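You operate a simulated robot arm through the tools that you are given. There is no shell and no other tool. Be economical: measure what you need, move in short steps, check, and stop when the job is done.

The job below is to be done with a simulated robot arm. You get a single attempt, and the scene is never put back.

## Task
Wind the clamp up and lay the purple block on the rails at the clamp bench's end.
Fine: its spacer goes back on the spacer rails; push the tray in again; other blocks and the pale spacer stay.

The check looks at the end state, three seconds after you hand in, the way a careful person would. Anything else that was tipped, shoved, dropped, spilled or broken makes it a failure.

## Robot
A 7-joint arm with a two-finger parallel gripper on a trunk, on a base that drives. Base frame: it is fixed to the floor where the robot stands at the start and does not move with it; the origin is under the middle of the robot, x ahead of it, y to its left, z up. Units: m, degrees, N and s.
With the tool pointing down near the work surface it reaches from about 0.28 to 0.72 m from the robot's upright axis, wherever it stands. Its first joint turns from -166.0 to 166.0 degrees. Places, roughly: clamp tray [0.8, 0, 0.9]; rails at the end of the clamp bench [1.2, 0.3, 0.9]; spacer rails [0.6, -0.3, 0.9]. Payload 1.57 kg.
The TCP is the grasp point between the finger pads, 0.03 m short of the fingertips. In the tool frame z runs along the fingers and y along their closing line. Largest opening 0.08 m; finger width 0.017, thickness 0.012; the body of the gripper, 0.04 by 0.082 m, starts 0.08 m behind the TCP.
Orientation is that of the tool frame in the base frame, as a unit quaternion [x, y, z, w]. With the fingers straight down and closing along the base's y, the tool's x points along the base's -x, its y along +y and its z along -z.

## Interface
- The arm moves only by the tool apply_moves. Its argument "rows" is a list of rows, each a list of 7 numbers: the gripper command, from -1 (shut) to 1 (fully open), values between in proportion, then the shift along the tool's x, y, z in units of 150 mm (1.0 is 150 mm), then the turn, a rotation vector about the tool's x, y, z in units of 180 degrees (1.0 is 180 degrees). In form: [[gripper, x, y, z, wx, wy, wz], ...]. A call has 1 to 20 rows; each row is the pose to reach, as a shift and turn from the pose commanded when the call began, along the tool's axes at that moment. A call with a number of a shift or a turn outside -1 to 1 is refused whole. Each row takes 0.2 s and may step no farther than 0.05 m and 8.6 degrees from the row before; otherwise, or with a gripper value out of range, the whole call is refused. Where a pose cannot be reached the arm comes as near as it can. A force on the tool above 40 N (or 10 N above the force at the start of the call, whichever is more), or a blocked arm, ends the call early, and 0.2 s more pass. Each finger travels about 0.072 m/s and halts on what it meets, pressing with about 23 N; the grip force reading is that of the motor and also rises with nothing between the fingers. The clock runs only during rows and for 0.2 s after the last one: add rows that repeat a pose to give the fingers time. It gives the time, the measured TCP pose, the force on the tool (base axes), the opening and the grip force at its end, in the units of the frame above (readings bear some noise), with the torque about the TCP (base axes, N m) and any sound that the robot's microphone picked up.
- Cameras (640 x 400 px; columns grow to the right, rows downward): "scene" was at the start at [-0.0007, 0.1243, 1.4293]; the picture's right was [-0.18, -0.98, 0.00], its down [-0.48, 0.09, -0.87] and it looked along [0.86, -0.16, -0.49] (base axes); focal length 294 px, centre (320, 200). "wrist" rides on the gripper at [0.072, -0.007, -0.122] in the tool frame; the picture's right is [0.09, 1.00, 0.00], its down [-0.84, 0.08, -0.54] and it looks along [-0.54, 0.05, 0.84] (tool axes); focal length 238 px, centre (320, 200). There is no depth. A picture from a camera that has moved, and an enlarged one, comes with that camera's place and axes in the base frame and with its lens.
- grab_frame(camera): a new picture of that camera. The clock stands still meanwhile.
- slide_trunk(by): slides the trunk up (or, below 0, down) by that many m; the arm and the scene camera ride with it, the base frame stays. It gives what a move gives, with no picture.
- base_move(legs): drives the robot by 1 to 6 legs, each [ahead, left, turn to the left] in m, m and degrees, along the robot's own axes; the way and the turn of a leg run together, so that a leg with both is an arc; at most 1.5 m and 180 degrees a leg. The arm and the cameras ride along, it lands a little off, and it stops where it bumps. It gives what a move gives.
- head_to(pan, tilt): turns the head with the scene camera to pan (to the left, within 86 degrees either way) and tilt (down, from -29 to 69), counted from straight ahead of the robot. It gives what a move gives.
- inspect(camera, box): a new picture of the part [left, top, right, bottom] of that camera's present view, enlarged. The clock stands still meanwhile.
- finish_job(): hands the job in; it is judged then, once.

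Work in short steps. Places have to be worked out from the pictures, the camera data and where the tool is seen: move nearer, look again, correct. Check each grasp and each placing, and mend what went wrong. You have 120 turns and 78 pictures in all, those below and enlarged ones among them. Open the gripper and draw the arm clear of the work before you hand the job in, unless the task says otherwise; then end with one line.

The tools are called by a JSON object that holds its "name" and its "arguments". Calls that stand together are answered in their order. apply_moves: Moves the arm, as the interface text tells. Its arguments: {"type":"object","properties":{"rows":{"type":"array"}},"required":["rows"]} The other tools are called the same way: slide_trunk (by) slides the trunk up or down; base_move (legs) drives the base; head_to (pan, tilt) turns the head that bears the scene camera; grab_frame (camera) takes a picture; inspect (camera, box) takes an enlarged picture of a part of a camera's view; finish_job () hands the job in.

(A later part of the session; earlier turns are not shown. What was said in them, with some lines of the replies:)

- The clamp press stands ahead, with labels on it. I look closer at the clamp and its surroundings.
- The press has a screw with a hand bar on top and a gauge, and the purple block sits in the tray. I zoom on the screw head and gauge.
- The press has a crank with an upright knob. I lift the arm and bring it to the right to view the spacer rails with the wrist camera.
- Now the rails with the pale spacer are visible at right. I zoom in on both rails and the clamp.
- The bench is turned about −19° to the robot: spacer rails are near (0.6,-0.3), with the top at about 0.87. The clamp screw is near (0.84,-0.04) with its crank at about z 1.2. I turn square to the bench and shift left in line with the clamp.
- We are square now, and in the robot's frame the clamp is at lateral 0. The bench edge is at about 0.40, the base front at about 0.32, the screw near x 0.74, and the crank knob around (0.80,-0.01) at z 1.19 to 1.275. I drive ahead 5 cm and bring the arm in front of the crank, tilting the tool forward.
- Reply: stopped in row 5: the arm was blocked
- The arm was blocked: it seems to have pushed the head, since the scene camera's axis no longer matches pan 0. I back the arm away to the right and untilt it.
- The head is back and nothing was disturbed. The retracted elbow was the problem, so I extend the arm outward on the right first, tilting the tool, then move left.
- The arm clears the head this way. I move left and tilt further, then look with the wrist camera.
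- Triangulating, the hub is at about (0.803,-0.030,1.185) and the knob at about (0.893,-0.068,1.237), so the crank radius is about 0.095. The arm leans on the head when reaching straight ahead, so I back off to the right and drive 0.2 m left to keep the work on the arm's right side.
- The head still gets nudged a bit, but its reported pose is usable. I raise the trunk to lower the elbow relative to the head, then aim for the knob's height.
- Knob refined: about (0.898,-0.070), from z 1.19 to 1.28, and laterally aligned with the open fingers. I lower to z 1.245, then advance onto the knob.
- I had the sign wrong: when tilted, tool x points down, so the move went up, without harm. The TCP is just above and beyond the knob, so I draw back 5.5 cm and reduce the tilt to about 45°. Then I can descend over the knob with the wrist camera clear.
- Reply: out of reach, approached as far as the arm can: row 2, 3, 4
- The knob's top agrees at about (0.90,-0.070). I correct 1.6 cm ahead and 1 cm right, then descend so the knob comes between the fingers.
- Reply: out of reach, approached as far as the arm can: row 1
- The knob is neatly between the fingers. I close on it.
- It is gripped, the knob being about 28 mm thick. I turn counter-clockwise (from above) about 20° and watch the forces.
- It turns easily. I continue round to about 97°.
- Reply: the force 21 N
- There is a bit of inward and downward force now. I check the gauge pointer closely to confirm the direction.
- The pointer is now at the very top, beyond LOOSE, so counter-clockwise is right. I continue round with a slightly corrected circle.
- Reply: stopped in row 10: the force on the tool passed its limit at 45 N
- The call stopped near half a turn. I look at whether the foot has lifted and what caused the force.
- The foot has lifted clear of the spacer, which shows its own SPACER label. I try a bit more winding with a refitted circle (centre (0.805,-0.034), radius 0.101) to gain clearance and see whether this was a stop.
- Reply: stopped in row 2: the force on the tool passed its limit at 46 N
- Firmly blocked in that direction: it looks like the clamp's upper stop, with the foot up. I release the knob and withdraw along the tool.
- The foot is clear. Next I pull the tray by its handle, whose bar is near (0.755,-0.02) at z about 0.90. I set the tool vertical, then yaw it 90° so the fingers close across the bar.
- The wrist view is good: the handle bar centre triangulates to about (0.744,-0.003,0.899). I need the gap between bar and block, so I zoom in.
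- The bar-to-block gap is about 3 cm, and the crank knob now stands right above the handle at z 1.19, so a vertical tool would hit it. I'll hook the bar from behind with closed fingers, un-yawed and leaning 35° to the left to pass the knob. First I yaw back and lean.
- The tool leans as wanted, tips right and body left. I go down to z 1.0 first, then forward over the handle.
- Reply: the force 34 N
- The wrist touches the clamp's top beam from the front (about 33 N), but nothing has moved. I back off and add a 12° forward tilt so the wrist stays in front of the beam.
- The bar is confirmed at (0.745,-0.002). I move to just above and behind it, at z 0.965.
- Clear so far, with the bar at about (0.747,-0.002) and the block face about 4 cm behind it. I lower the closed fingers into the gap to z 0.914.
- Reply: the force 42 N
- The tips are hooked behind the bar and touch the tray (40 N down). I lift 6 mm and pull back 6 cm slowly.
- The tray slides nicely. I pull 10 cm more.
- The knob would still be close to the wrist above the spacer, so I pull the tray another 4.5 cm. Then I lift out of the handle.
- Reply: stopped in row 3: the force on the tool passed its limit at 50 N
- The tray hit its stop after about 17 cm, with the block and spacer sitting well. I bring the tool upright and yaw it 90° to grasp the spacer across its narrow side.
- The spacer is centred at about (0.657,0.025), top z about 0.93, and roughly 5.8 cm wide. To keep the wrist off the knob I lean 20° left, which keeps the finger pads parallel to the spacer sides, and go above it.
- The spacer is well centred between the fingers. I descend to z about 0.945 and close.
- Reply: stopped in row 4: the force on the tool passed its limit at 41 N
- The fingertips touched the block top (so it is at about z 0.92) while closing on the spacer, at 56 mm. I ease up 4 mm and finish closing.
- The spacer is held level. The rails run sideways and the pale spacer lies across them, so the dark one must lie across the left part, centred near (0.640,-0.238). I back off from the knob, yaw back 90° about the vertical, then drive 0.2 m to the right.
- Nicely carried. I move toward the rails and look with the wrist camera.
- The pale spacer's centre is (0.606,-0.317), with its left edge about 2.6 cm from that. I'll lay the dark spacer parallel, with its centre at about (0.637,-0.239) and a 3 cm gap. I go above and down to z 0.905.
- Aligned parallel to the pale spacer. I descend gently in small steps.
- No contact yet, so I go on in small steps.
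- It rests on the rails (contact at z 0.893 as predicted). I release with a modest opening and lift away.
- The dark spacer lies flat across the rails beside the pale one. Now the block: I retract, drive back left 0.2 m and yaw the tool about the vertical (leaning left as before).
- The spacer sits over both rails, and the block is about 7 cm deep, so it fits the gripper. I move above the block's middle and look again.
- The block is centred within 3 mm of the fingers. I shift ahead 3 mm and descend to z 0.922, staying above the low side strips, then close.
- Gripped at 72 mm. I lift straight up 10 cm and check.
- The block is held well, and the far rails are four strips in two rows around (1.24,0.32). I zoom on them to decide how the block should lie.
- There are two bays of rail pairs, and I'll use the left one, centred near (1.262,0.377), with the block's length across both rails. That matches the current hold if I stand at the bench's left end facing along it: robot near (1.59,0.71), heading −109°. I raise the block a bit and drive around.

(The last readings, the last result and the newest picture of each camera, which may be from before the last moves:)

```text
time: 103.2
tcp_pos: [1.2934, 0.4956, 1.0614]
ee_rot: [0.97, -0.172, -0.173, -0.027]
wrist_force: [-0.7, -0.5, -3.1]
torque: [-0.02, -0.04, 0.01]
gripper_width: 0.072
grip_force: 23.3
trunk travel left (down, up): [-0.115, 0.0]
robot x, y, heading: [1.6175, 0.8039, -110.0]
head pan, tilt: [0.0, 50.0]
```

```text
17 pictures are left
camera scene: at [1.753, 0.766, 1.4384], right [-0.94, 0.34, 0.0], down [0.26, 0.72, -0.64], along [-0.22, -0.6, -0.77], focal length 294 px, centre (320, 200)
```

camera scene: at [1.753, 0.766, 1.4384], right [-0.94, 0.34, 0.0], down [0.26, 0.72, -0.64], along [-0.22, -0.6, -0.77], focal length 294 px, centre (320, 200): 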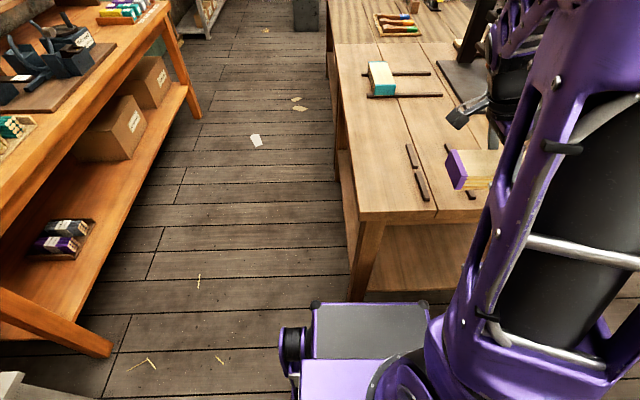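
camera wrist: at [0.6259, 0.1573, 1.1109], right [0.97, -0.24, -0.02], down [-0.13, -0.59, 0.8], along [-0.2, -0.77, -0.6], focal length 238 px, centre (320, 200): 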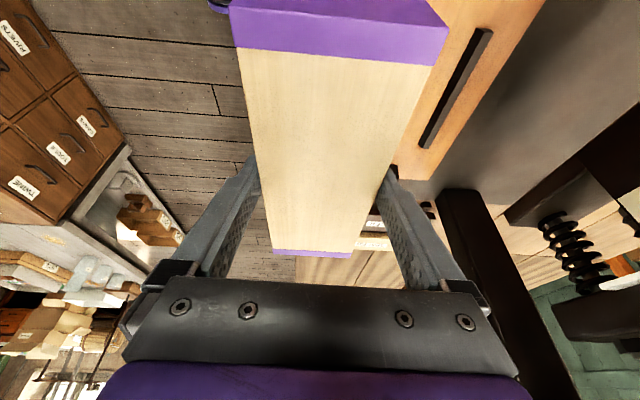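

I've arrived with the block still held. The rails check out: the left bay's middle is (1.262,0.379). I move over it with the arm, then lower to z 0.935.

{"name": "apply_moves", "arguments": {"rows": [[-1, 0.016, 0.2, -0.006, 0, 0, 0], [-1, 0.033, 0.4, -0.012, 0, 0, 0], [-1, 0.05, 0.6, -0.018, 0, 0, 0], [-1, 0.066, 0.803, -0.024, 0, 0, 0], [-1, 0.14, 0.803, 0.18, 0, 0, 0], [-1, 0.21, 0.803, 0.38, 0, 0, 0], [-1, 0.28, 0.803, 0.57, 0, 0, 0], [-1, 0.345, 0.803, 0.74, 0, 0, 0]]}}

{"name": "grab_frame", "arguments": {"camera": "scene"}}

{"name": "grab_frame", "arguments": {"camera": "wrist"}}

```text
time: 105.0
tcp_pos: [1.2622, 0.3784, 0.941]
ee_rot: [0.969, -0.172, -0.172, -0.026]
wrist_force: [0.2, 0.1, -3.0]
torque: [0.0, -0.01, 0.03]
gripper_width: 0.0715
grip_force: 22.8
trunk travel left (down, up): [-0.115, 0.0]
robot x, y, heading: [1.6202, 0.7979, -110.1]
head pan, tilt: [0.0, 50.0]
```

```text
16 pictures are left
camera scene: at [1.7531, 0.766, 1.4384], right [-0.94, 0.34, 0.0], down [0.26, 0.72, -0.64], along [-0.22, -0.6, -0.77], focal length 294 px, centre (320, 200)
```

scene: 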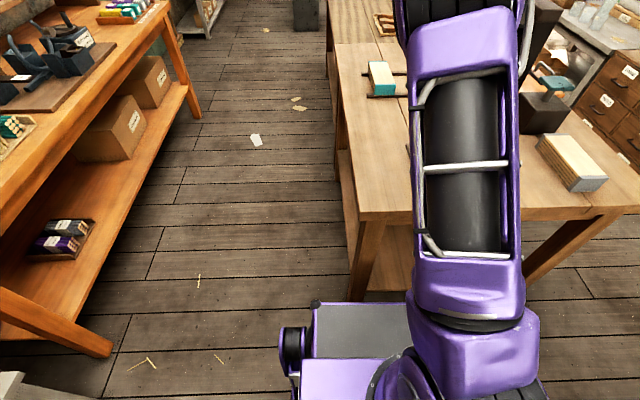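

```text
15 pictures are left
camera wrist: at [1.3677, 0.3482, 1.0297], right [-0.26, -0.97, -0.02], down [-0.59, 0.14, 0.8], along [-0.77, 0.22, -0.6], focal length 238 px, centre (320, 200)
```

wrist: 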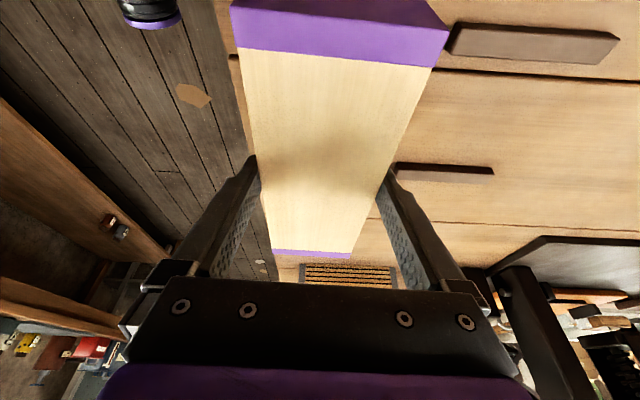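

The block covers the left bay, with the right-bay strips seen clear beside it. I lower in small steps.

{"name": "apply_moves", "arguments": {"rows": [[-1, 0.02, 0, 0.05, 0, 0, 0], [-1, 0.041, 0, 0.112, 0, 0, 0], [-1, 0.05, 0, 0.137, 0, 0, 0]]}}

{"name": "apply_moves", "arguments": {"rows": [[-1, 0.006, 0, 0.016, 0, 0, 0], [-1, 0.012, 0, 0.032, 0, 0, 0]]}}

```text
time: 105.8
tcp_pos: [1.2613, 0.3771, 0.9199]
ee_rot: [0.969, -0.172, -0.173, -0.026]
wrist_force: [0.7, 0.2, -2.6]
torque: [-0.02, -0.01, -0.01]
gripper_width: 0.0717
grip_force: 22.3
trunk travel left (down, up): [-0.115, 0.0]
robot x, y, heading: [1.6138, 0.8037, -110.0]
head pan, tilt: [0.0, 50.0]
```

```text
time: 106.3
tcp_pos: [1.262, 0.3765, 0.9144]
ee_rot: [0.97, -0.171, -0.172, -0.026]
wrist_force: [-0.8, 0.4, -3.7]
torque: [-0.02, -0.04, 0.01]
gripper_width: 0.0716
grip_force: 22.7
trunk travel left (down, up): [-0.115, 0.0]
robot x, y, heading: [1.62, 0.7999, -109.8]
head pan, tilt: [0.0, 50.0]
```

No contact yet, so I continue gently.

{"name": "apply_moves", "arguments": {"rows": [[-1, 0.005, 0, 0.0125, 0, 0, 0], [-1, 0.009, 0, 0.025, 0, 0, 0]]}}

{"name": "apply_moves", "arguments": {"rows": [[-1, 0.004, 0, 0.01, 0, 0, 0], [-1, 0.007, 0, 0.02, 0, 0, 0]]}}

```text
time: 107.0
tcp_pos: [1.2603, 0.3762, 0.9103]
ee_rot: [0.969, -0.173, -0.173, -0.026]
wrist_force: [-1.0, 0.7, -2.5]
torque: [-0.02, 0.01, 0.04]
gripper_width: 0.0716
grip_force: 23.0
trunk travel left (down, up): [-0.115, 0.0]
robot x, y, heading: [1.6182, 0.8006, -109.7]
head pan, tilt: [0.0, 50.0]
```

```text
time: 107.5
tcp_pos: [1.2616, 0.3771, 0.9067]
ee_rot: [0.97, -0.172, -0.173, -0.025]
wrist_force: [-0.7, -0.5, -3.8]
torque: [-0.01, 0.01, -0.01]
gripper_width: 0.0716
grip_force: 23.3
trunk travel left (down, up): [-0.115, 0.0]
robot x, y, heading: [1.6186, 0.7977, -110.0]
head pan, tilt: [0.0, 50.0]
```

Still free; I keep going in 3 mm steps.

{"name": "apply_moves", "arguments": {"rows": [[-1, 0.004, 0, 0.01, 0, 0, 0], [-1, 0.008, 0, 0.022, 0, 0, 0]]}}

{"name": "apply_moves", "arguments": {"rows": [[-1, 0.004, 0, 0.01, 0, 0, 0], [-1, 0.007, 0, 0.019, 0, 0, 0]]}}

```text
time: 108.2
tcp_pos: [1.2615, 0.3758, 0.9053]
ee_rot: [0.97, -0.172, -0.173, -0.026]
wrist_force: [1.4, 0.9, 8.5]
torque: [0.25, -0.63, -0.02]
gripper_width: 0.0715
grip_force: 23.0
trunk travel left (down, up): [-0.115, 0.0]
robot x, y, heading: [1.6182, 0.7987, -110.0]
head pan, tilt: [0.0, 50.0]
```

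```text
time: 108.8
tcp_pos: [1.2612, 0.3773, 0.9013]
ee_rot: [0.969, -0.172, -0.174, -0.024]
wrist_force: [-0.8, -1.1, 17.9]
torque: [0.65, -0.04, -0.09]
gripper_width: 0.0719
grip_force: 22.3
trunk travel left (down, up): [-0.115, 0.0]
robot x, y, heading: [1.6209, 0.7994, -110.0]
head pan, tilt: [0.0, 50.0]
```

Contact at about z 0.904: the block rests on the rails. I ease the pressure, open, and lift clear.

{"name": "apply_moves", "arguments": {"rows": [[-1, -0.005, 0, -0.013, 0, 0, 0], [0.9, -0.005, 0, -0.013, 0, 0, 0], [1, -0.005, 0, -0.013, 0, 0, 0], [1, -0.005, 0, -0.013, 0, 0, 0], [1, -0.04, 0, -0.12, 0, 0, 0], [1, -0.1, 0, -0.3, 0, 0, 0], [1, -0.2, 0, -0.55, 0, 0, 0], [1, -0.3, 0, -0.8, 0, 0, 0]]}}

{"name": "grab_frame", "arguments": {"camera": "wrist"}}

```text
time: 110.5
tcp_pos: [1.2604, 0.379, 1.0284]
ee_rot: [0.97, -0.172, -0.173, -0.026]
wrist_force: [0.1, -0.5, -0.1]
torque: [0.0, -0.01, -0.03]
gripper_width: 0.08
grip_force: 0.0
trunk travel left (down, up): [-0.115, 0.0]
robot x, y, heading: [1.6178, 0.8013, -109.9]
head pan, tilt: [0.0, 50.0]
```

```text
14 pictures are left
camera wrist: at [1.367, 0.3479, 1.1175], right [-0.26, -0.97, -0.02], down [-0.59, 0.14, 0.8], along [-0.77, 0.22, -0.6], focal length 238 px, centre (320, 200)
```

wrist: 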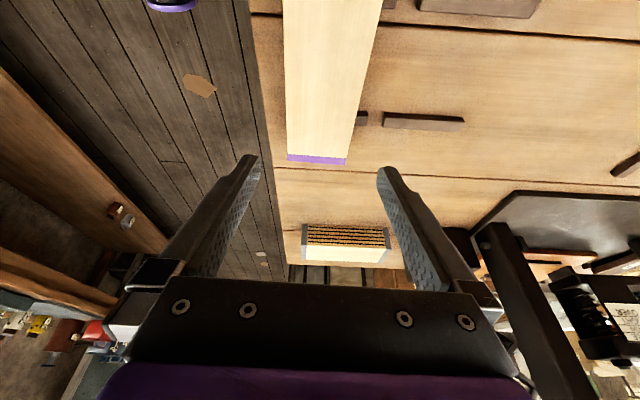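

The block rests across the left rails with strips peeking out beside it. I retract, restore the forward-tilt tool pose, and drive back around to push the tray in.

{"name": "apply_moves", "arguments": {"rows": [[1, 0, -0.2, 0, 0, 0, 0], [1, 0, -0.4, 0, 0, 0, 0], [1, 0, -0.6, 0, 0, 0, 0], [1, 0, -0.8, 0, 0, 0, 0]]}}

{"name": "base_move", "arguments": {"legs": [[-0.12, 0, 0], [0, 0, 91], [-1.17, 0, 0]]}}

{"name": "apply_moves", "arguments": {"rows": [[1, 0, 0, 0, -0.0156, 0, -0.0427], [1, 0, 0, 0, -0.0312, 0, -0.0854], [1, 0, 0, 0, -0.0468, 0, -0.128], [1, 0, 0, 0, -0.0624, 0, -0.1707], [1, 0, 0, 0, -0.078, 0, -0.2134], [1, 0, 0, 0, -0.0937, 0, -0.2561], [1, 0, 0, 0, -0.1093, 0, -0.2988], [1, 0, 0, 0, -0.1249, 0, -0.3415], [1, 0, 0, 0, -0.1405, 0, -0.3841], [1, 0, 0, 0, -0.1561, 0, -0.4268], [1, 0, 0, 0, -0.1717, 0, -0.4695]]}}

{"name": "head_to", "arguments": {"pan": -20, "tilt": 35}}

{"name": "grab_frame", "arguments": {"camera": "scene"}}

```text
time: 111.5
tcp_pos: [1.301, 0.4914, 1.0281]
ee_rot: [0.97, -0.172, -0.172, -0.027]
wrist_force: [-0.1, -0.8, 0.1]
torque: [0.03, -0.01, 0.03]
gripper_width: 0.08
grip_force: 0.0
trunk travel left (down, up): [-0.115, 0.0]
robot x, y, heading: [1.6181, 0.8034, -110.0]
head pan, tilt: [0.0, 50.0]
```

```text
time: 122.4
tcp_pos: [0.857, 0.9775, 1.0281]
ee_rot: [0.798, 0.577, -0.138, 0.107]
wrist_force: [-0.3, 0.0, -0.3]
torque: [-0.02, 0.02, 0.03]
gripper_width: 0.08
grip_force: 0.0
trunk travel left (down, up): [-0.115, 0.0]
robot x, y, heading: [0.5397, 1.2803, -18.1]
head pan, tilt: [0.0, 50.0]
```

```text
time: 124.8
tcp_pos: [0.8573, 0.9772, 1.0278]
ee_rot: [0.155, 0.971, -0.029, 0.177]
wrist_force: [-0.2, 0.8, 0.6]
torque: [0.03, 0.01, -0.03]
gripper_width: 0.08
grip_force: 0.1
trunk travel left (down, up): [-0.115, 0.0]
robot x, y, heading: [0.5356, 1.2829, -18.1]
head pan, tilt: [0.0, 50.0]
```

```text
time: 125.6
tcp_pos: [0.8566, 0.9767, 1.0278]
ee_rot: [0.157, 0.971, -0.029, 0.176]
wrist_force: [-0.7, 0.7, 0.0]
torque: [0.01, -0.03, 0.03]
gripper_width: 0.0799
grip_force: 0.1
trunk travel left (down, up): [-0.115, 0.0]
robot x, y, heading: [0.5346, 1.2811, -18.2]
head pan, tilt: [-20.0, 35.0]
```

```text
13 pictures are left
camera scene: at [0.5648, 1.3893, 1.46], right [-0.62, -0.79, 0.0], down [-0.45, 0.35, -0.82], along [0.64, -0.51, -0.57], focal length 294 px, centre (320, 200)
```

scene: 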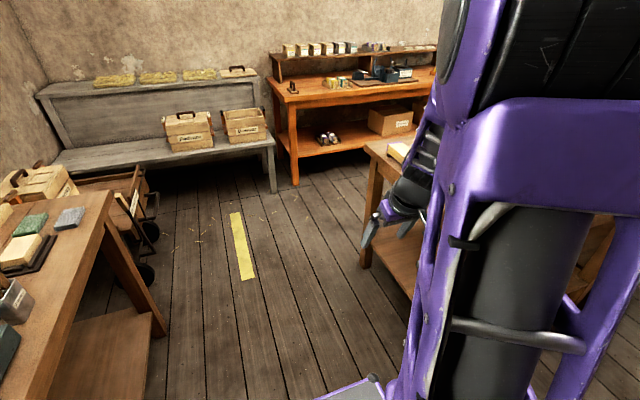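

The way is clear. I drive right back to the clamp position, turn the small remainder, and look at the tray.

{"name": "base_move", "arguments": {"legs": [[0, 0, -0.8], [0, -0.945, 0], [0.04, 0, 0]]}}

{"name": "grab_frame", "arguments": {"camera": "scene"}}

{"name": "grab_frame", "arguments": {"camera": "wrist"}}

```text
time: 135.8
tcp_pos: [0.5916, 0.0721, 1.0273]
ee_rot: [0.156, 0.971, -0.029, 0.176]
wrist_force: [-0.1, 0.1, 0.0]
torque: [0.01, 0.0, 0.02]
gripper_width: 0.08
grip_force: 0.1
trunk travel left (down, up): [-0.115, 0.0]
robot x, y, heading: [0.2766, 0.3764, -18.2]
head pan, tilt: [-20.0, 35.0]
```

```text
12 pictures are left
camera scene: at [0.3011, 0.4843, 1.4601], right [-0.62, -0.78, 0.0], down [-0.45, 0.36, -0.82], along [0.64, -0.51, -0.57], focal length 294 px, centre (320, 200)
```

scene: 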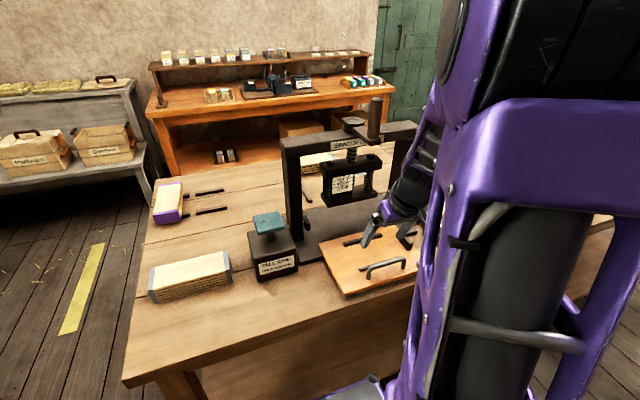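

```text
11 pictures are left
camera wrist: at [0.4858, 0.1004, 1.1153], right [0.23, 0.97, -0.03], down [0.59, -0.11, 0.8], along [0.78, -0.21, -0.6], focal length 238 px, centre (320, 200)
```

wrist: 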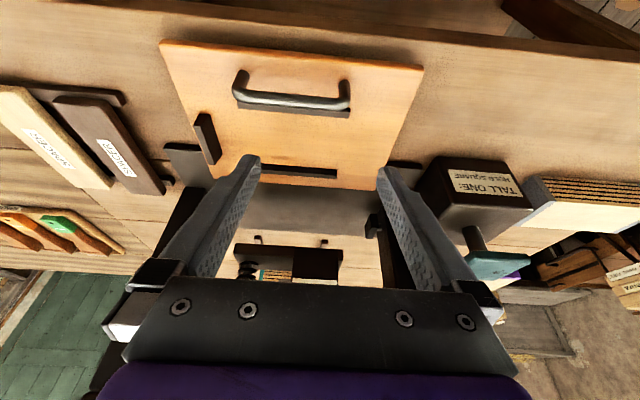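

The purple block lies well on its rails, and the tray handle is at about A≈0.55 ahead. I set 30° tilt, half-close the fingers and lower them on the near side of the bar.

{"name": "apply_moves", "arguments": {"rows": [[0.25, 0.13, -0.09, -0.05, 0, -0.03, 0], [0.25, 0.257, -0.17, -0.094, 0, -0.055, 0], [0.25, 0.32, -0.17, 0.09, 0, -0.055, 0], [0.25, 0.39, -0.17, 0.27, 0, -0.055, 0], [0.25, 0.46, -0.17, 0.45, 0, -0.055, 0], [0.25, 0.52, -0.17, 0.626, 0, -0.055, 0]]}}

{"name": "grab_frame", "arguments": {"camera": "wrist"}}

```text
time: 137.2
tcp_pos: [0.5439, 0.0597, 0.9119]
ee_rot: [0.154, 0.952, -0.042, 0.26]
wrist_force: [-0.2, 0.4, -0.4]
torque: [-0.01, -0.04, -0.03]
gripper_width: 0.0499
grip_force: 0.0
trunk travel left (down, up): [-0.115, 0.0]
robot x, y, heading: [0.2723, 0.38, -18.3]
head pan, tilt: [-20.0, 35.0]
```

```text
10 pictures are left
camera wrist: at [0.4262, 0.0936, 0.9796], right [0.24, 0.97, -0.05], down [0.45, -0.07, 0.89], along [0.86, -0.23, -0.45], focal length 238 px, centre (320, 200)
```

wrist: 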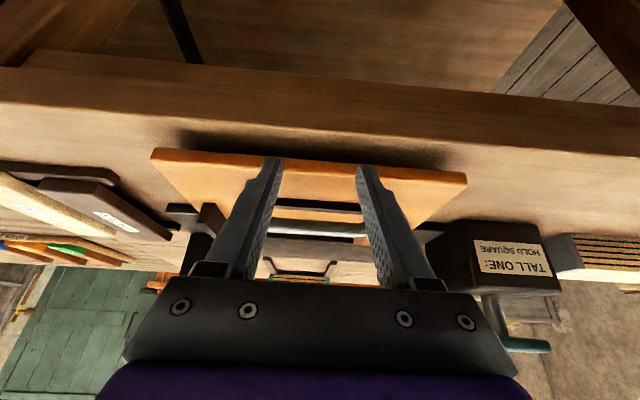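

The fingers stand just on the near side of the bar. I push ahead 13 cm.

{"name": "apply_moves", "arguments": {"rows": [[-0.0, -0.11, 0, 0.066, 0, 0, 0], [0.25, -0.22, 0, 0.131, 0, 0, 0], [0.25, -0.33, 0, 0.197, 0, 0, 0], [0.25, -0.44, 0, 0.262, 0, 0, 0], [0.25, -0.55, 0, 0.328, 0, 0, 0], [0.25, -0.65, 0, 0.387, 0, 0, 0], [0.25, -0.744, 0, 0.444, 0, 0, 0]]}}

{"name": "grab_frame", "arguments": {"camera": "scene"}}

```text
time: 138.8
tcp_pos: [0.6698, 0.0176, 0.9114]
ee_rot: [0.154, 0.952, -0.042, 0.259]
wrist_force: [0.8, -0.4, 0.3]
torque: [-0.02, 0.01, -0.01]
gripper_width: 0.0501
grip_force: 0.1
trunk travel left (down, up): [-0.115, 0.0]
robot x, y, heading: [0.2694, 0.3755, -18.6]
head pan, tilt: [-20.0, 35.0]
```

```text
9 pictures are left
camera scene: at [0.3011, 0.4842, 1.4601], right [-0.62, -0.78, 0.0], down [-0.45, 0.36, -0.82], along [0.64, -0.51, -0.57], focal length 294 px, centre (320, 200)
```

scene: 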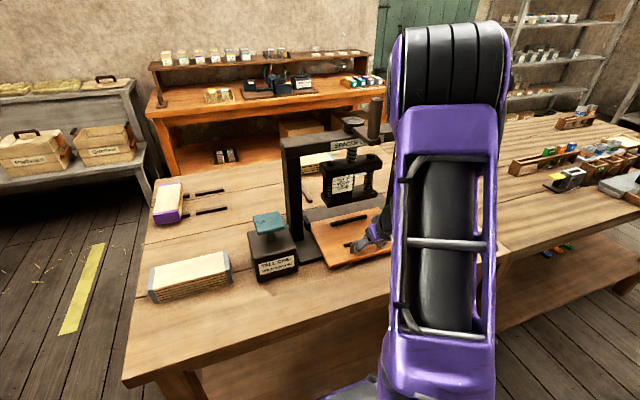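

The tray slides in. I push on for the remaining ~7 cm, watching for its stop.

{"name": "apply_moves", "arguments": {"rows": [[0.25, -0.1, 0, 0.06, 0, 0, 0], [0.25, -0.2, 0, 0.119, 0, 0, 0], [0.25, -0.3, 0, 0.179, 0, 0, 0], [0.25, -0.36, 0, 0.215, 0, 0, 0], [0.25, -0.42, 0, 0.25, 0, 0, 0]]}}

{"name": "grab_frame", "arguments": {"camera": "wrist"}}

```text
time: 140.0
tcp_pos: [0.7295, -0.0012, 0.9109]
ee_rot: [0.154, 0.953, -0.041, 0.257]
wrist_force: [-17.6, 12.5, 17.1]
torque: [-0.5, 0.23, -0.03]
gripper_width: 0.0493
grip_force: 0.0
trunk travel left (down, up): [-0.115, 0.0]
robot x, y, heading: [0.2718, 0.3777, -18.6]
head pan, tilt: [-20.0, 35.0]
stopped in row 5: the force on the tool passed its limit at 50 N (the readings are from after the stop); the commanded pose is now the measured one
```

```text
8 pictures are left
camera wrist: at [0.6103, 0.0317, 0.9788], right [0.24, 0.97, -0.04], down [0.45, -0.07, 0.89], along [0.86, -0.23, -0.46], focal length 238 px, centre (320, 200)
```

wrist: 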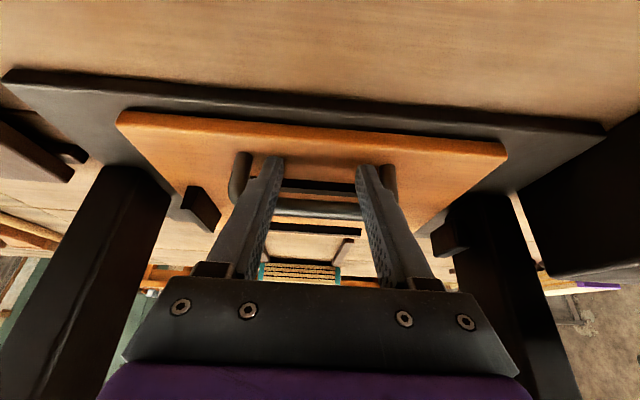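

The tray hit its inner stop where it was at the start. I retract back and up, clear of the bench work, and take verification views.

{"name": "apply_moves", "arguments": {"rows": [[0.25, 0.15, 0, -0.09, 0, 0, 0], [0.25, 0.35, 0, -0.21, 0, 0, 0], [0.25, 0.55, 0, -0.33, 0, 0, 0], [0.5, 0.6, -0.15, -0.55, 0, 0, 0], [1, 0.6, -0.3, -0.8, 0, 0, 0], [1, 0.6, -0.45, -1, 0, 0.03, 0]]}}

{"name": "base_move", "arguments": {"legs": [[-0.25, 0, 0]]}}

{"name": "head_to", "arguments": {"pan": -8, "tilt": 30}}

{"name": "grab_frame", "arguments": {"camera": "scene"}}

```text
time: 141.4
tcp_pos: [0.5649, -0.0187, 0.9927]
ee_rot: [0.158, 0.964, -0.033, 0.21]
wrist_force: [-0.3, 0.0, 0.0]
torque: [-0.04, -0.01, 0.0]
gripper_width: 0.08
grip_force: 0.2
trunk travel left (down, up): [-0.115, 0.0]
robot x, y, heading: [0.2726, 0.3765, -18.4]
head pan, tilt: [-20.0, 35.0]
```

```text
time: 143.3
tcp_pos: [0.3274, 0.0621, 0.9926]
ee_rot: [0.156, 0.965, -0.032, 0.21]
wrist_force: [0.9, 0.1, 0.2]
torque: [-0.01, 0.01, -0.01]
gripper_width: 0.0799
grip_force: 0.0
trunk travel left (down, up): [-0.115, 0.0]
robot x, y, heading: [0.0349, 0.4568, -18.3]
head pan, tilt: [-20.0, 35.0]
```

```text
time: 144.0
tcp_pos: [0.3282, 0.0601, 0.9936]
ee_rot: [0.155, 0.965, -0.032, 0.209]
wrist_force: [0.0, -0.2, -0.3]
torque: [-0.02, -0.01, -0.01]
gripper_width: 0.0799
grip_force: 0.0
trunk travel left (down, up): [-0.115, 0.0]
robot x, y, heading: [0.034, 0.4495, -18.3]
head pan, tilt: [-8.0, 30.0]
```

```text
7 pictures are left
camera scene: at [0.0734, 0.5779, 1.4678], right [-0.44, -0.9, 0.0], down [-0.45, 0.22, -0.87], along [0.78, -0.38, -0.5], focal length 294 px, centre (320, 200)
```

scene: 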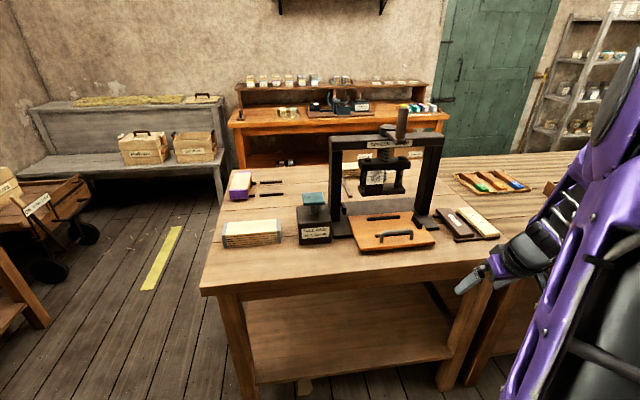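

I zoom on the clamp, spacers and block to verify.

{"name": "inspect", "arguments": {"camera": "scene", "box": [290, 110, 510, 265]}}

{"name": "inspect", "arguments": {"camera": "scene", "box": [210, 150, 310, 260]}}

```text
2.58 times, centred on (400, 188) of scene
camera zoom: at [0.0734, 0.5779, 1.4678], right [-0.44, -0.9, 0.0], down [-0.45, 0.22, -0.87], along [0.78, -0.38, -0.5], focal length 760 px, centre (114, 232)
```

zoom: 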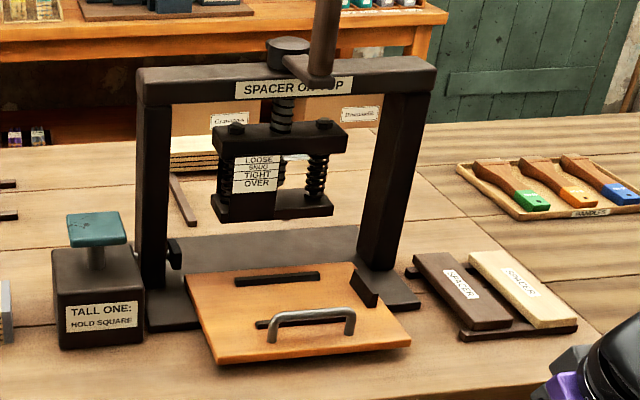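

```text
3.64 times, centred on (260, 205) of scene
camera zoom: at [0.0734, 0.5779, 1.4678], right [-0.44, -0.9, 0.0], down [-0.45, 0.22, -0.87], along [0.78, -0.38, -0.5], focal length 1070 px, centre (538, 182)
```

zoom: 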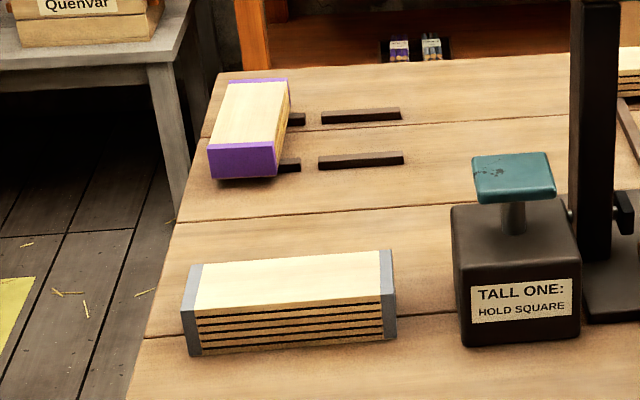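

The spacer and block are right, but the tray is about 8 cm out again. It apparently followed my fingers out on the retreat, since it runs almost without friction. I drive in again and push it more gently.

{"name": "base_move", "arguments": {"legs": [[0.24, 0, -0.5]]}}

{"name": "apply_moves", "arguments": {"rows": [[0.5, 0, 0.2, 0, 0, 0, 0], [0, 0, 0.4, 0, 0, 0, 0], [-0.5, 0, 0.4, 0, 0, 0, 0], [-1, 0, 0.4, 0, 0, 0, 0], [-1, 0, 0.4, 0, 0, 0, 0]]}}

{"name": "grab_frame", "arguments": {"camera": "wrist"}}

```text
time: 145.8
tcp_pos: [0.5522, -0.0188, 0.9921]
ee_rot: [0.161, 0.964, -0.034, 0.21]
wrist_force: [0.0, 0.5, 0.5]
torque: [0.01, -0.01, 0.03]
gripper_width: 0.08
grip_force: 0.1
trunk travel left (down, up): [-0.115, 0.0]
robot x, y, heading: [0.2633, 0.3786, -19.1]
head pan, tilt: [-8.0, 30.0]
```

```text
time: 147.0
tcp_pos: [0.5709, 0.0369, 0.9926]
ee_rot: [0.162, 0.964, -0.035, 0.209]
wrist_force: [0.3, -0.2, 0.2]
torque: [0.0, -0.01, 0.0]
gripper_width: 0.0
grip_force: 21.6
trunk travel left (down, up): [-0.115, 0.0]
robot x, y, heading: [0.2624, 0.3818, -18.8]
head pan, tilt: [-8.0, 30.0]
```

```text
4 pictures are left
camera wrist: at [0.4598, 0.0692, 1.0725], right [0.24, 0.97, -0.04], down [0.53, -0.1, 0.84], along [0.81, -0.22, -0.54], focal length 238 px, centre (320, 200)
```

wrist: 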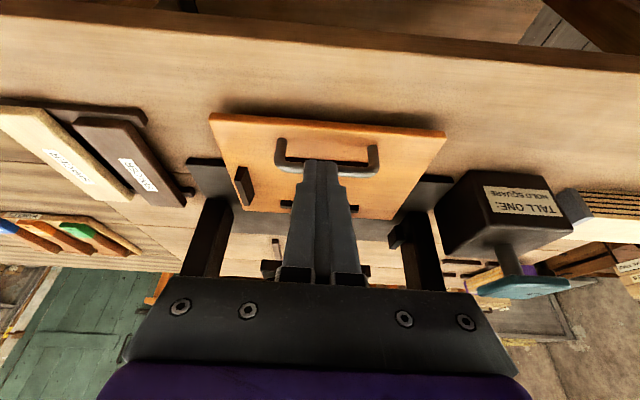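

The bar is at A≈0.607. Last time the spread, strongly tilted fingertips wedged between bar and tray and dragged it back out. Now I use closed fingers with less tilt, slightly higher (z 0.916): descend, then push in small steps.

{"name": "apply_moves", "arguments": {"rows": [[-1, 0.07, 0.03, 0.155, 0, 0, 0], [-1, 0.14, 0.06, 0.31, 0, 0, 0], [-1, 0.211, 0.087, 0.465, 0, 0, 0], [-1, 0.211, 0.087, 0.465, 0, 0, 0]]}}

{"name": "apply_moves", "arguments": {"rows": [[-1, -0.12, 0, 0.054, 0, 0, 0], [-1, -0.24, 0, 0.109, 0, 0, 0], [-1, -0.36, 0, 0.163, 0, 0, 0], [-1, -0.45, 0, 0.204, 0, 0, 0], [-1, -0.54, 0, 0.245, 0, 0, 0], [-1, -0.62, 0, 0.281, 0, 0, 0], [-1, -0.68, 0, 0.308, 0, 0, 0], [-1, -0.729, 0, 0.33, 0, 0, 0]]}}

```text
time: 148.0
tcp_pos: [0.5762, 0.0495, 0.9161]
ee_rot: [0.161, 0.964, -0.034, 0.209]
wrist_force: [0.2, 0.0, 1.2]
torque: [-0.04, 0.02, 0.0]
gripper_width: 0.0001
grip_force: 21.4
trunk travel left (down, up): [-0.115, 0.0]
robot x, y, heading: [0.2634, 0.3803, -18.7]
head pan, tilt: [-8.0, 30.0]
```

```text
time: 149.8
tcp_pos: [0.6903, 0.0104, 0.9164]
ee_rot: [0.161, 0.964, -0.035, 0.21]
wrist_force: [-0.6, 0.8, -0.6]
torque: [0.0, 0.06, 0.01]
gripper_width: 0.0
grip_force: 21.7
trunk travel left (down, up): [-0.115, 0.0]
robot x, y, heading: [0.2634, 0.3808, -18.8]
head pan, tilt: [-8.0, 30.0]
```

No force yet. I creep on 2.5 cm more in 5 mm steps.

{"name": "apply_moves", "arguments": {"rows": [[-1, -0.03, 0, 0.014, 0, 0, 0], [-1, -0.061, 0, 0.0275, 0, 0, 0], [-1, -0.091, 0, 0.041, 0, 0, 0], [-1, -0.121, 0, 0.055, 0, 0, 0], [-1, -0.152, 0, 0.069, 0, 0, 0]]}}

{"name": "grab_frame", "arguments": {"camera": "wrist"}}

```text
time: 151.0
tcp_pos: [0.7139, 0.0023, 0.917]
ee_rot: [0.161, 0.964, -0.034, 0.21]
wrist_force: [0.3, 0.4, -0.3]
torque: [-0.01, 0.03, 0.01]
gripper_width: 0.0002
grip_force: 21.0
trunk travel left (down, up): [-0.115, 0.0]
robot x, y, heading: [0.2631, 0.3796, -18.9]
head pan, tilt: [-8.0, 30.0]
```

```text
3 pictures are left
camera wrist: at [0.602, 0.0341, 0.9972], right [0.24, 0.97, -0.04], down [0.53, -0.1, 0.84], along [0.81, -0.23, -0.54], focal length 238 px, centre (320, 200)
```

wrist: 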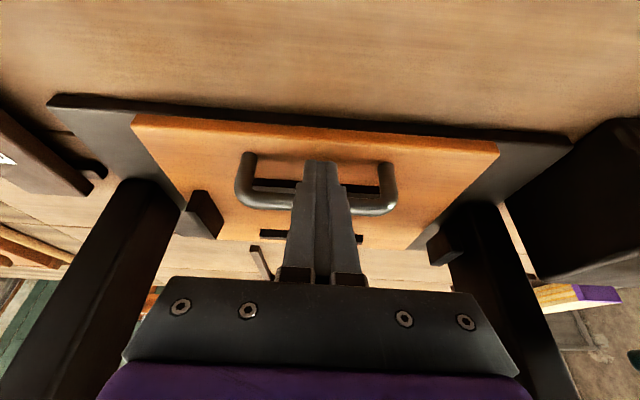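

The tray is almost in, with the plate's front edge showing. I creep to the stop in 3 mm steps.

{"name": "apply_moves", "arguments": {"rows": [[-1, -0.018, 0, 0.008, 0, 0, 0], [-1, -0.036, 0, 0.0165, 0, 0, 0]]}}

{"name": "apply_moves", "arguments": {"rows": [[-1, -0.018, 0, 0.008, 0, 0, 0], [-1, -0.036, 0, 0.0165, 0, 0, 0]]}}

```text
time: 151.6
tcp_pos: [0.7193, -0.0001, 0.9156]
ee_rot: [0.162, 0.964, -0.034, 0.21]
wrist_force: [-0.1, -0.2, -1.0]
torque: [-0.01, 0.01, 0.02]
gripper_width: 0.0001
grip_force: 20.9
trunk travel left (down, up): [-0.115, 0.0]
robot x, y, heading: [0.2667, 0.3832, -19.1]
head pan, tilt: [-8.0, 30.0]
```

```text
time: 152.2
tcp_pos: [0.7231, -0.0013, 0.9175]
ee_rot: [0.161, 0.964, -0.033, 0.209]
wrist_force: [0.4, 0.9, -0.6]
torque: [0.02, -0.03, -0.04]
gripper_width: 0.0
grip_force: 21.4
trunk travel left (down, up): [-0.115, 0.0]
robot x, y, heading: [0.2597, 0.3798, -18.9]
head pan, tilt: [-8.0, 30.0]
```

Still free; a little further.

{"name": "apply_moves", "arguments": {"rows": [[-1, -0.018, 0, 0.008, 0, 0, 0], [-1, -0.036, 0, 0.0165, 0, 0, 0]]}}

{"name": "apply_moves", "arguments": {"rows": [[-1, -0.012, 0, 0.0055, 0, 0, 0], [-1, -0.024, 0, 0.011, 0, 0, 0]]}}

```text
time: 152.8
tcp_pos: [0.7253, -0.0025, 0.9153]
ee_rot: [0.162, 0.965, -0.032, 0.206]
wrist_force: [-21.6, 9.0, -3.1]
torque: [0.02, 0.08, 0.04]
gripper_width: 0.0
grip_force: 20.8
trunk travel left (down, up): [-0.115, 0.0]
robot x, y, heading: [0.2629, 0.3773, -18.9]
head pan, tilt: [-8.0, 30.0]
```

```text
time: 153.3
tcp_pos: [0.7284, -0.0032, 0.9127]
ee_rot: [0.164, 0.965, -0.031, 0.205]
wrist_force: [-2.8, 0.4, -2.2]
torque: [0.0, 0.03, -0.01]
gripper_width: 0.0
grip_force: 21.2
trunk travel left (down, up): [-0.115, 0.0]
robot x, y, heading: [0.2612, 0.3788, -19.0]
head pan, tilt: [-8.0, 30.0]
stopped in row 2: the force on the tool passed its limit at 42 N (the readings are from after the stop); the commanded pose is now the measured one
```

End stop reached, with a purely horizontal force that is now relaxed. I back off slowly 3 cm and look.

{"name": "apply_moves", "arguments": {"rows": [[-1, 0.015, 0, -0.007, 0, 0, 0], [-1, 0.03, 0, -0.014, 0, 0, 0], [-1, 0.06, 0, -0.028, 0, 0, 0], [-1, 0.09, 0, -0.041, 0, 0, 0], [-1, 0.12, 0, -0.055, 0, 0, 0], [-1, 0.18, 0, -0.083, 0, 0, 0]]}}

{"name": "grab_frame", "arguments": {"camera": "wrist"}}

```text
time: 154.7
tcp_pos: [0.7009, 0.0065, 0.9141]
ee_rot: [0.163, 0.964, -0.031, 0.205]
wrist_force: [0.3, 0.0, 0.5]
torque: [0.02, 0.0, 0.02]
gripper_width: 0.0
grip_force: 21.6
trunk travel left (down, up): [-0.115, 0.0]
robot x, y, heading: [0.2638, 0.381, -18.9]
head pan, tilt: [-8.0, 30.0]
```

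```text
2 pictures are left
camera wrist: at [0.5894, 0.0378, 0.9954], right [0.25, 0.97, -0.03], down [0.54, -0.11, 0.84], along [0.81, -0.22, -0.55], focal length 238 px, centre (320, 200)
```

wrist: 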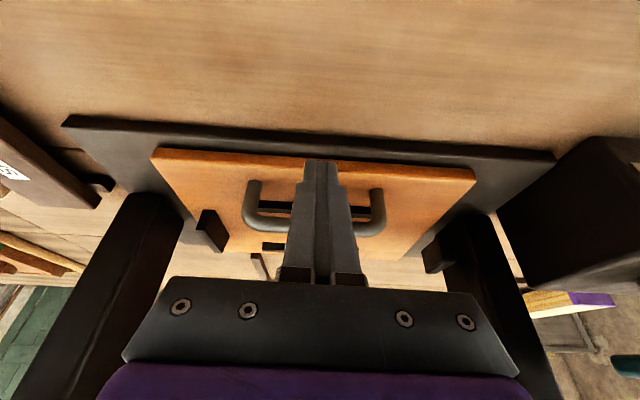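

The tray stays in, with the plate showing in front of it as at the start. I retreat straight back, then up, open the gripper, and drive back.

{"name": "apply_moves", "arguments": {"rows": [[-1, 0.15, 0, -0.068, 0, 0, 0], [-1, 0.35, 0, -0.16, 0, 0, 0], [-1, 0.5, 0, -0.23, 0, 0, 0], [-1, 0.45, 0, -0.4, 0, 0, 0], [-1, 0.4, 0, -0.6, 0, 0, 0], [0, 0.4, -0.15, -0.7, 0, 0, 0], [1, 0.4, -0.3, -0.7, 0, 0, 0], [1, 0.4, -0.3, -0.7, 0, 0, 0]]}}

{"name": "base_move", "arguments": {"legs": [[-0.25, 0, 0]]}}

{"name": "inspect", "arguments": {"camera": "scene", "box": [190, 90, 530, 300]}}

```text
time: 156.5
tcp_pos: [0.5928, -0.0043, 0.9856]
ee_rot: [0.162, 0.965, -0.032, 0.205]
wrist_force: [0.3, 0.3, -0.1]
torque: [0.0, -0.03, 0.01]
gripper_width: 0.0802
grip_force: 0.1
trunk travel left (down, up): [-0.115, 0.0]
robot x, y, heading: [0.2596, 0.3799, -18.8]
head pan, tilt: [-8.0, 30.0]
```

```text
time: 158.3
tcp_pos: [0.3568, 0.0762, 0.9854]
ee_rot: [0.162, 0.965, -0.031, 0.205]
wrist_force: [-0.3, -0.5, -0.4]
torque: [0.04, 0.01, -0.03]
gripper_width: 0.0801
grip_force: 0.1
trunk travel left (down, up): [-0.115, 0.0]
robot x, y, heading: [0.0257, 0.461, -18.7]
head pan, tilt: [-8.0, 30.0]
```

```text
1.88 times, centred on (360, 195) of scene
camera zoom: at [0.0667, 0.5818, 1.4679], right [-0.45, -0.89, 0.0], down [-0.45, 0.23, -0.87], along [0.77, -0.39, -0.5], focal length 554 px, centre (245, 209)
```

zoom: 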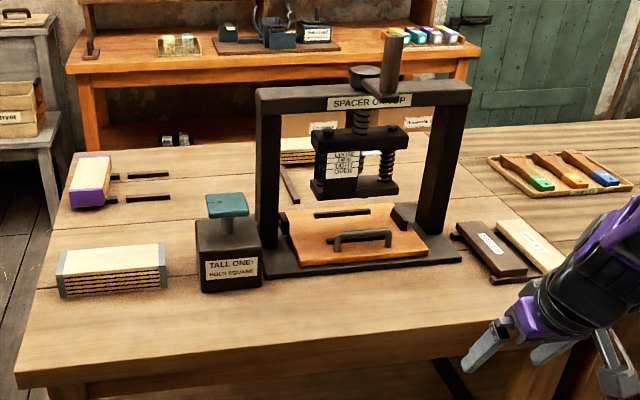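

The tray is in, the clamp is up, the dark spacer lies on the spacer rails beside the untouched pale one, and the purple block lies across its rails. The gripper is open and clear, so I hand in.

{"name": "finish_job", "arguments": {}}

```text
The job is handed in.
```

I wound the clamp up, laid the purple block on the rails at the bench's left end, put its dark spacer back on the spacer rails, and pushed the tray in; the pale spacer and the other blocks were not touched.
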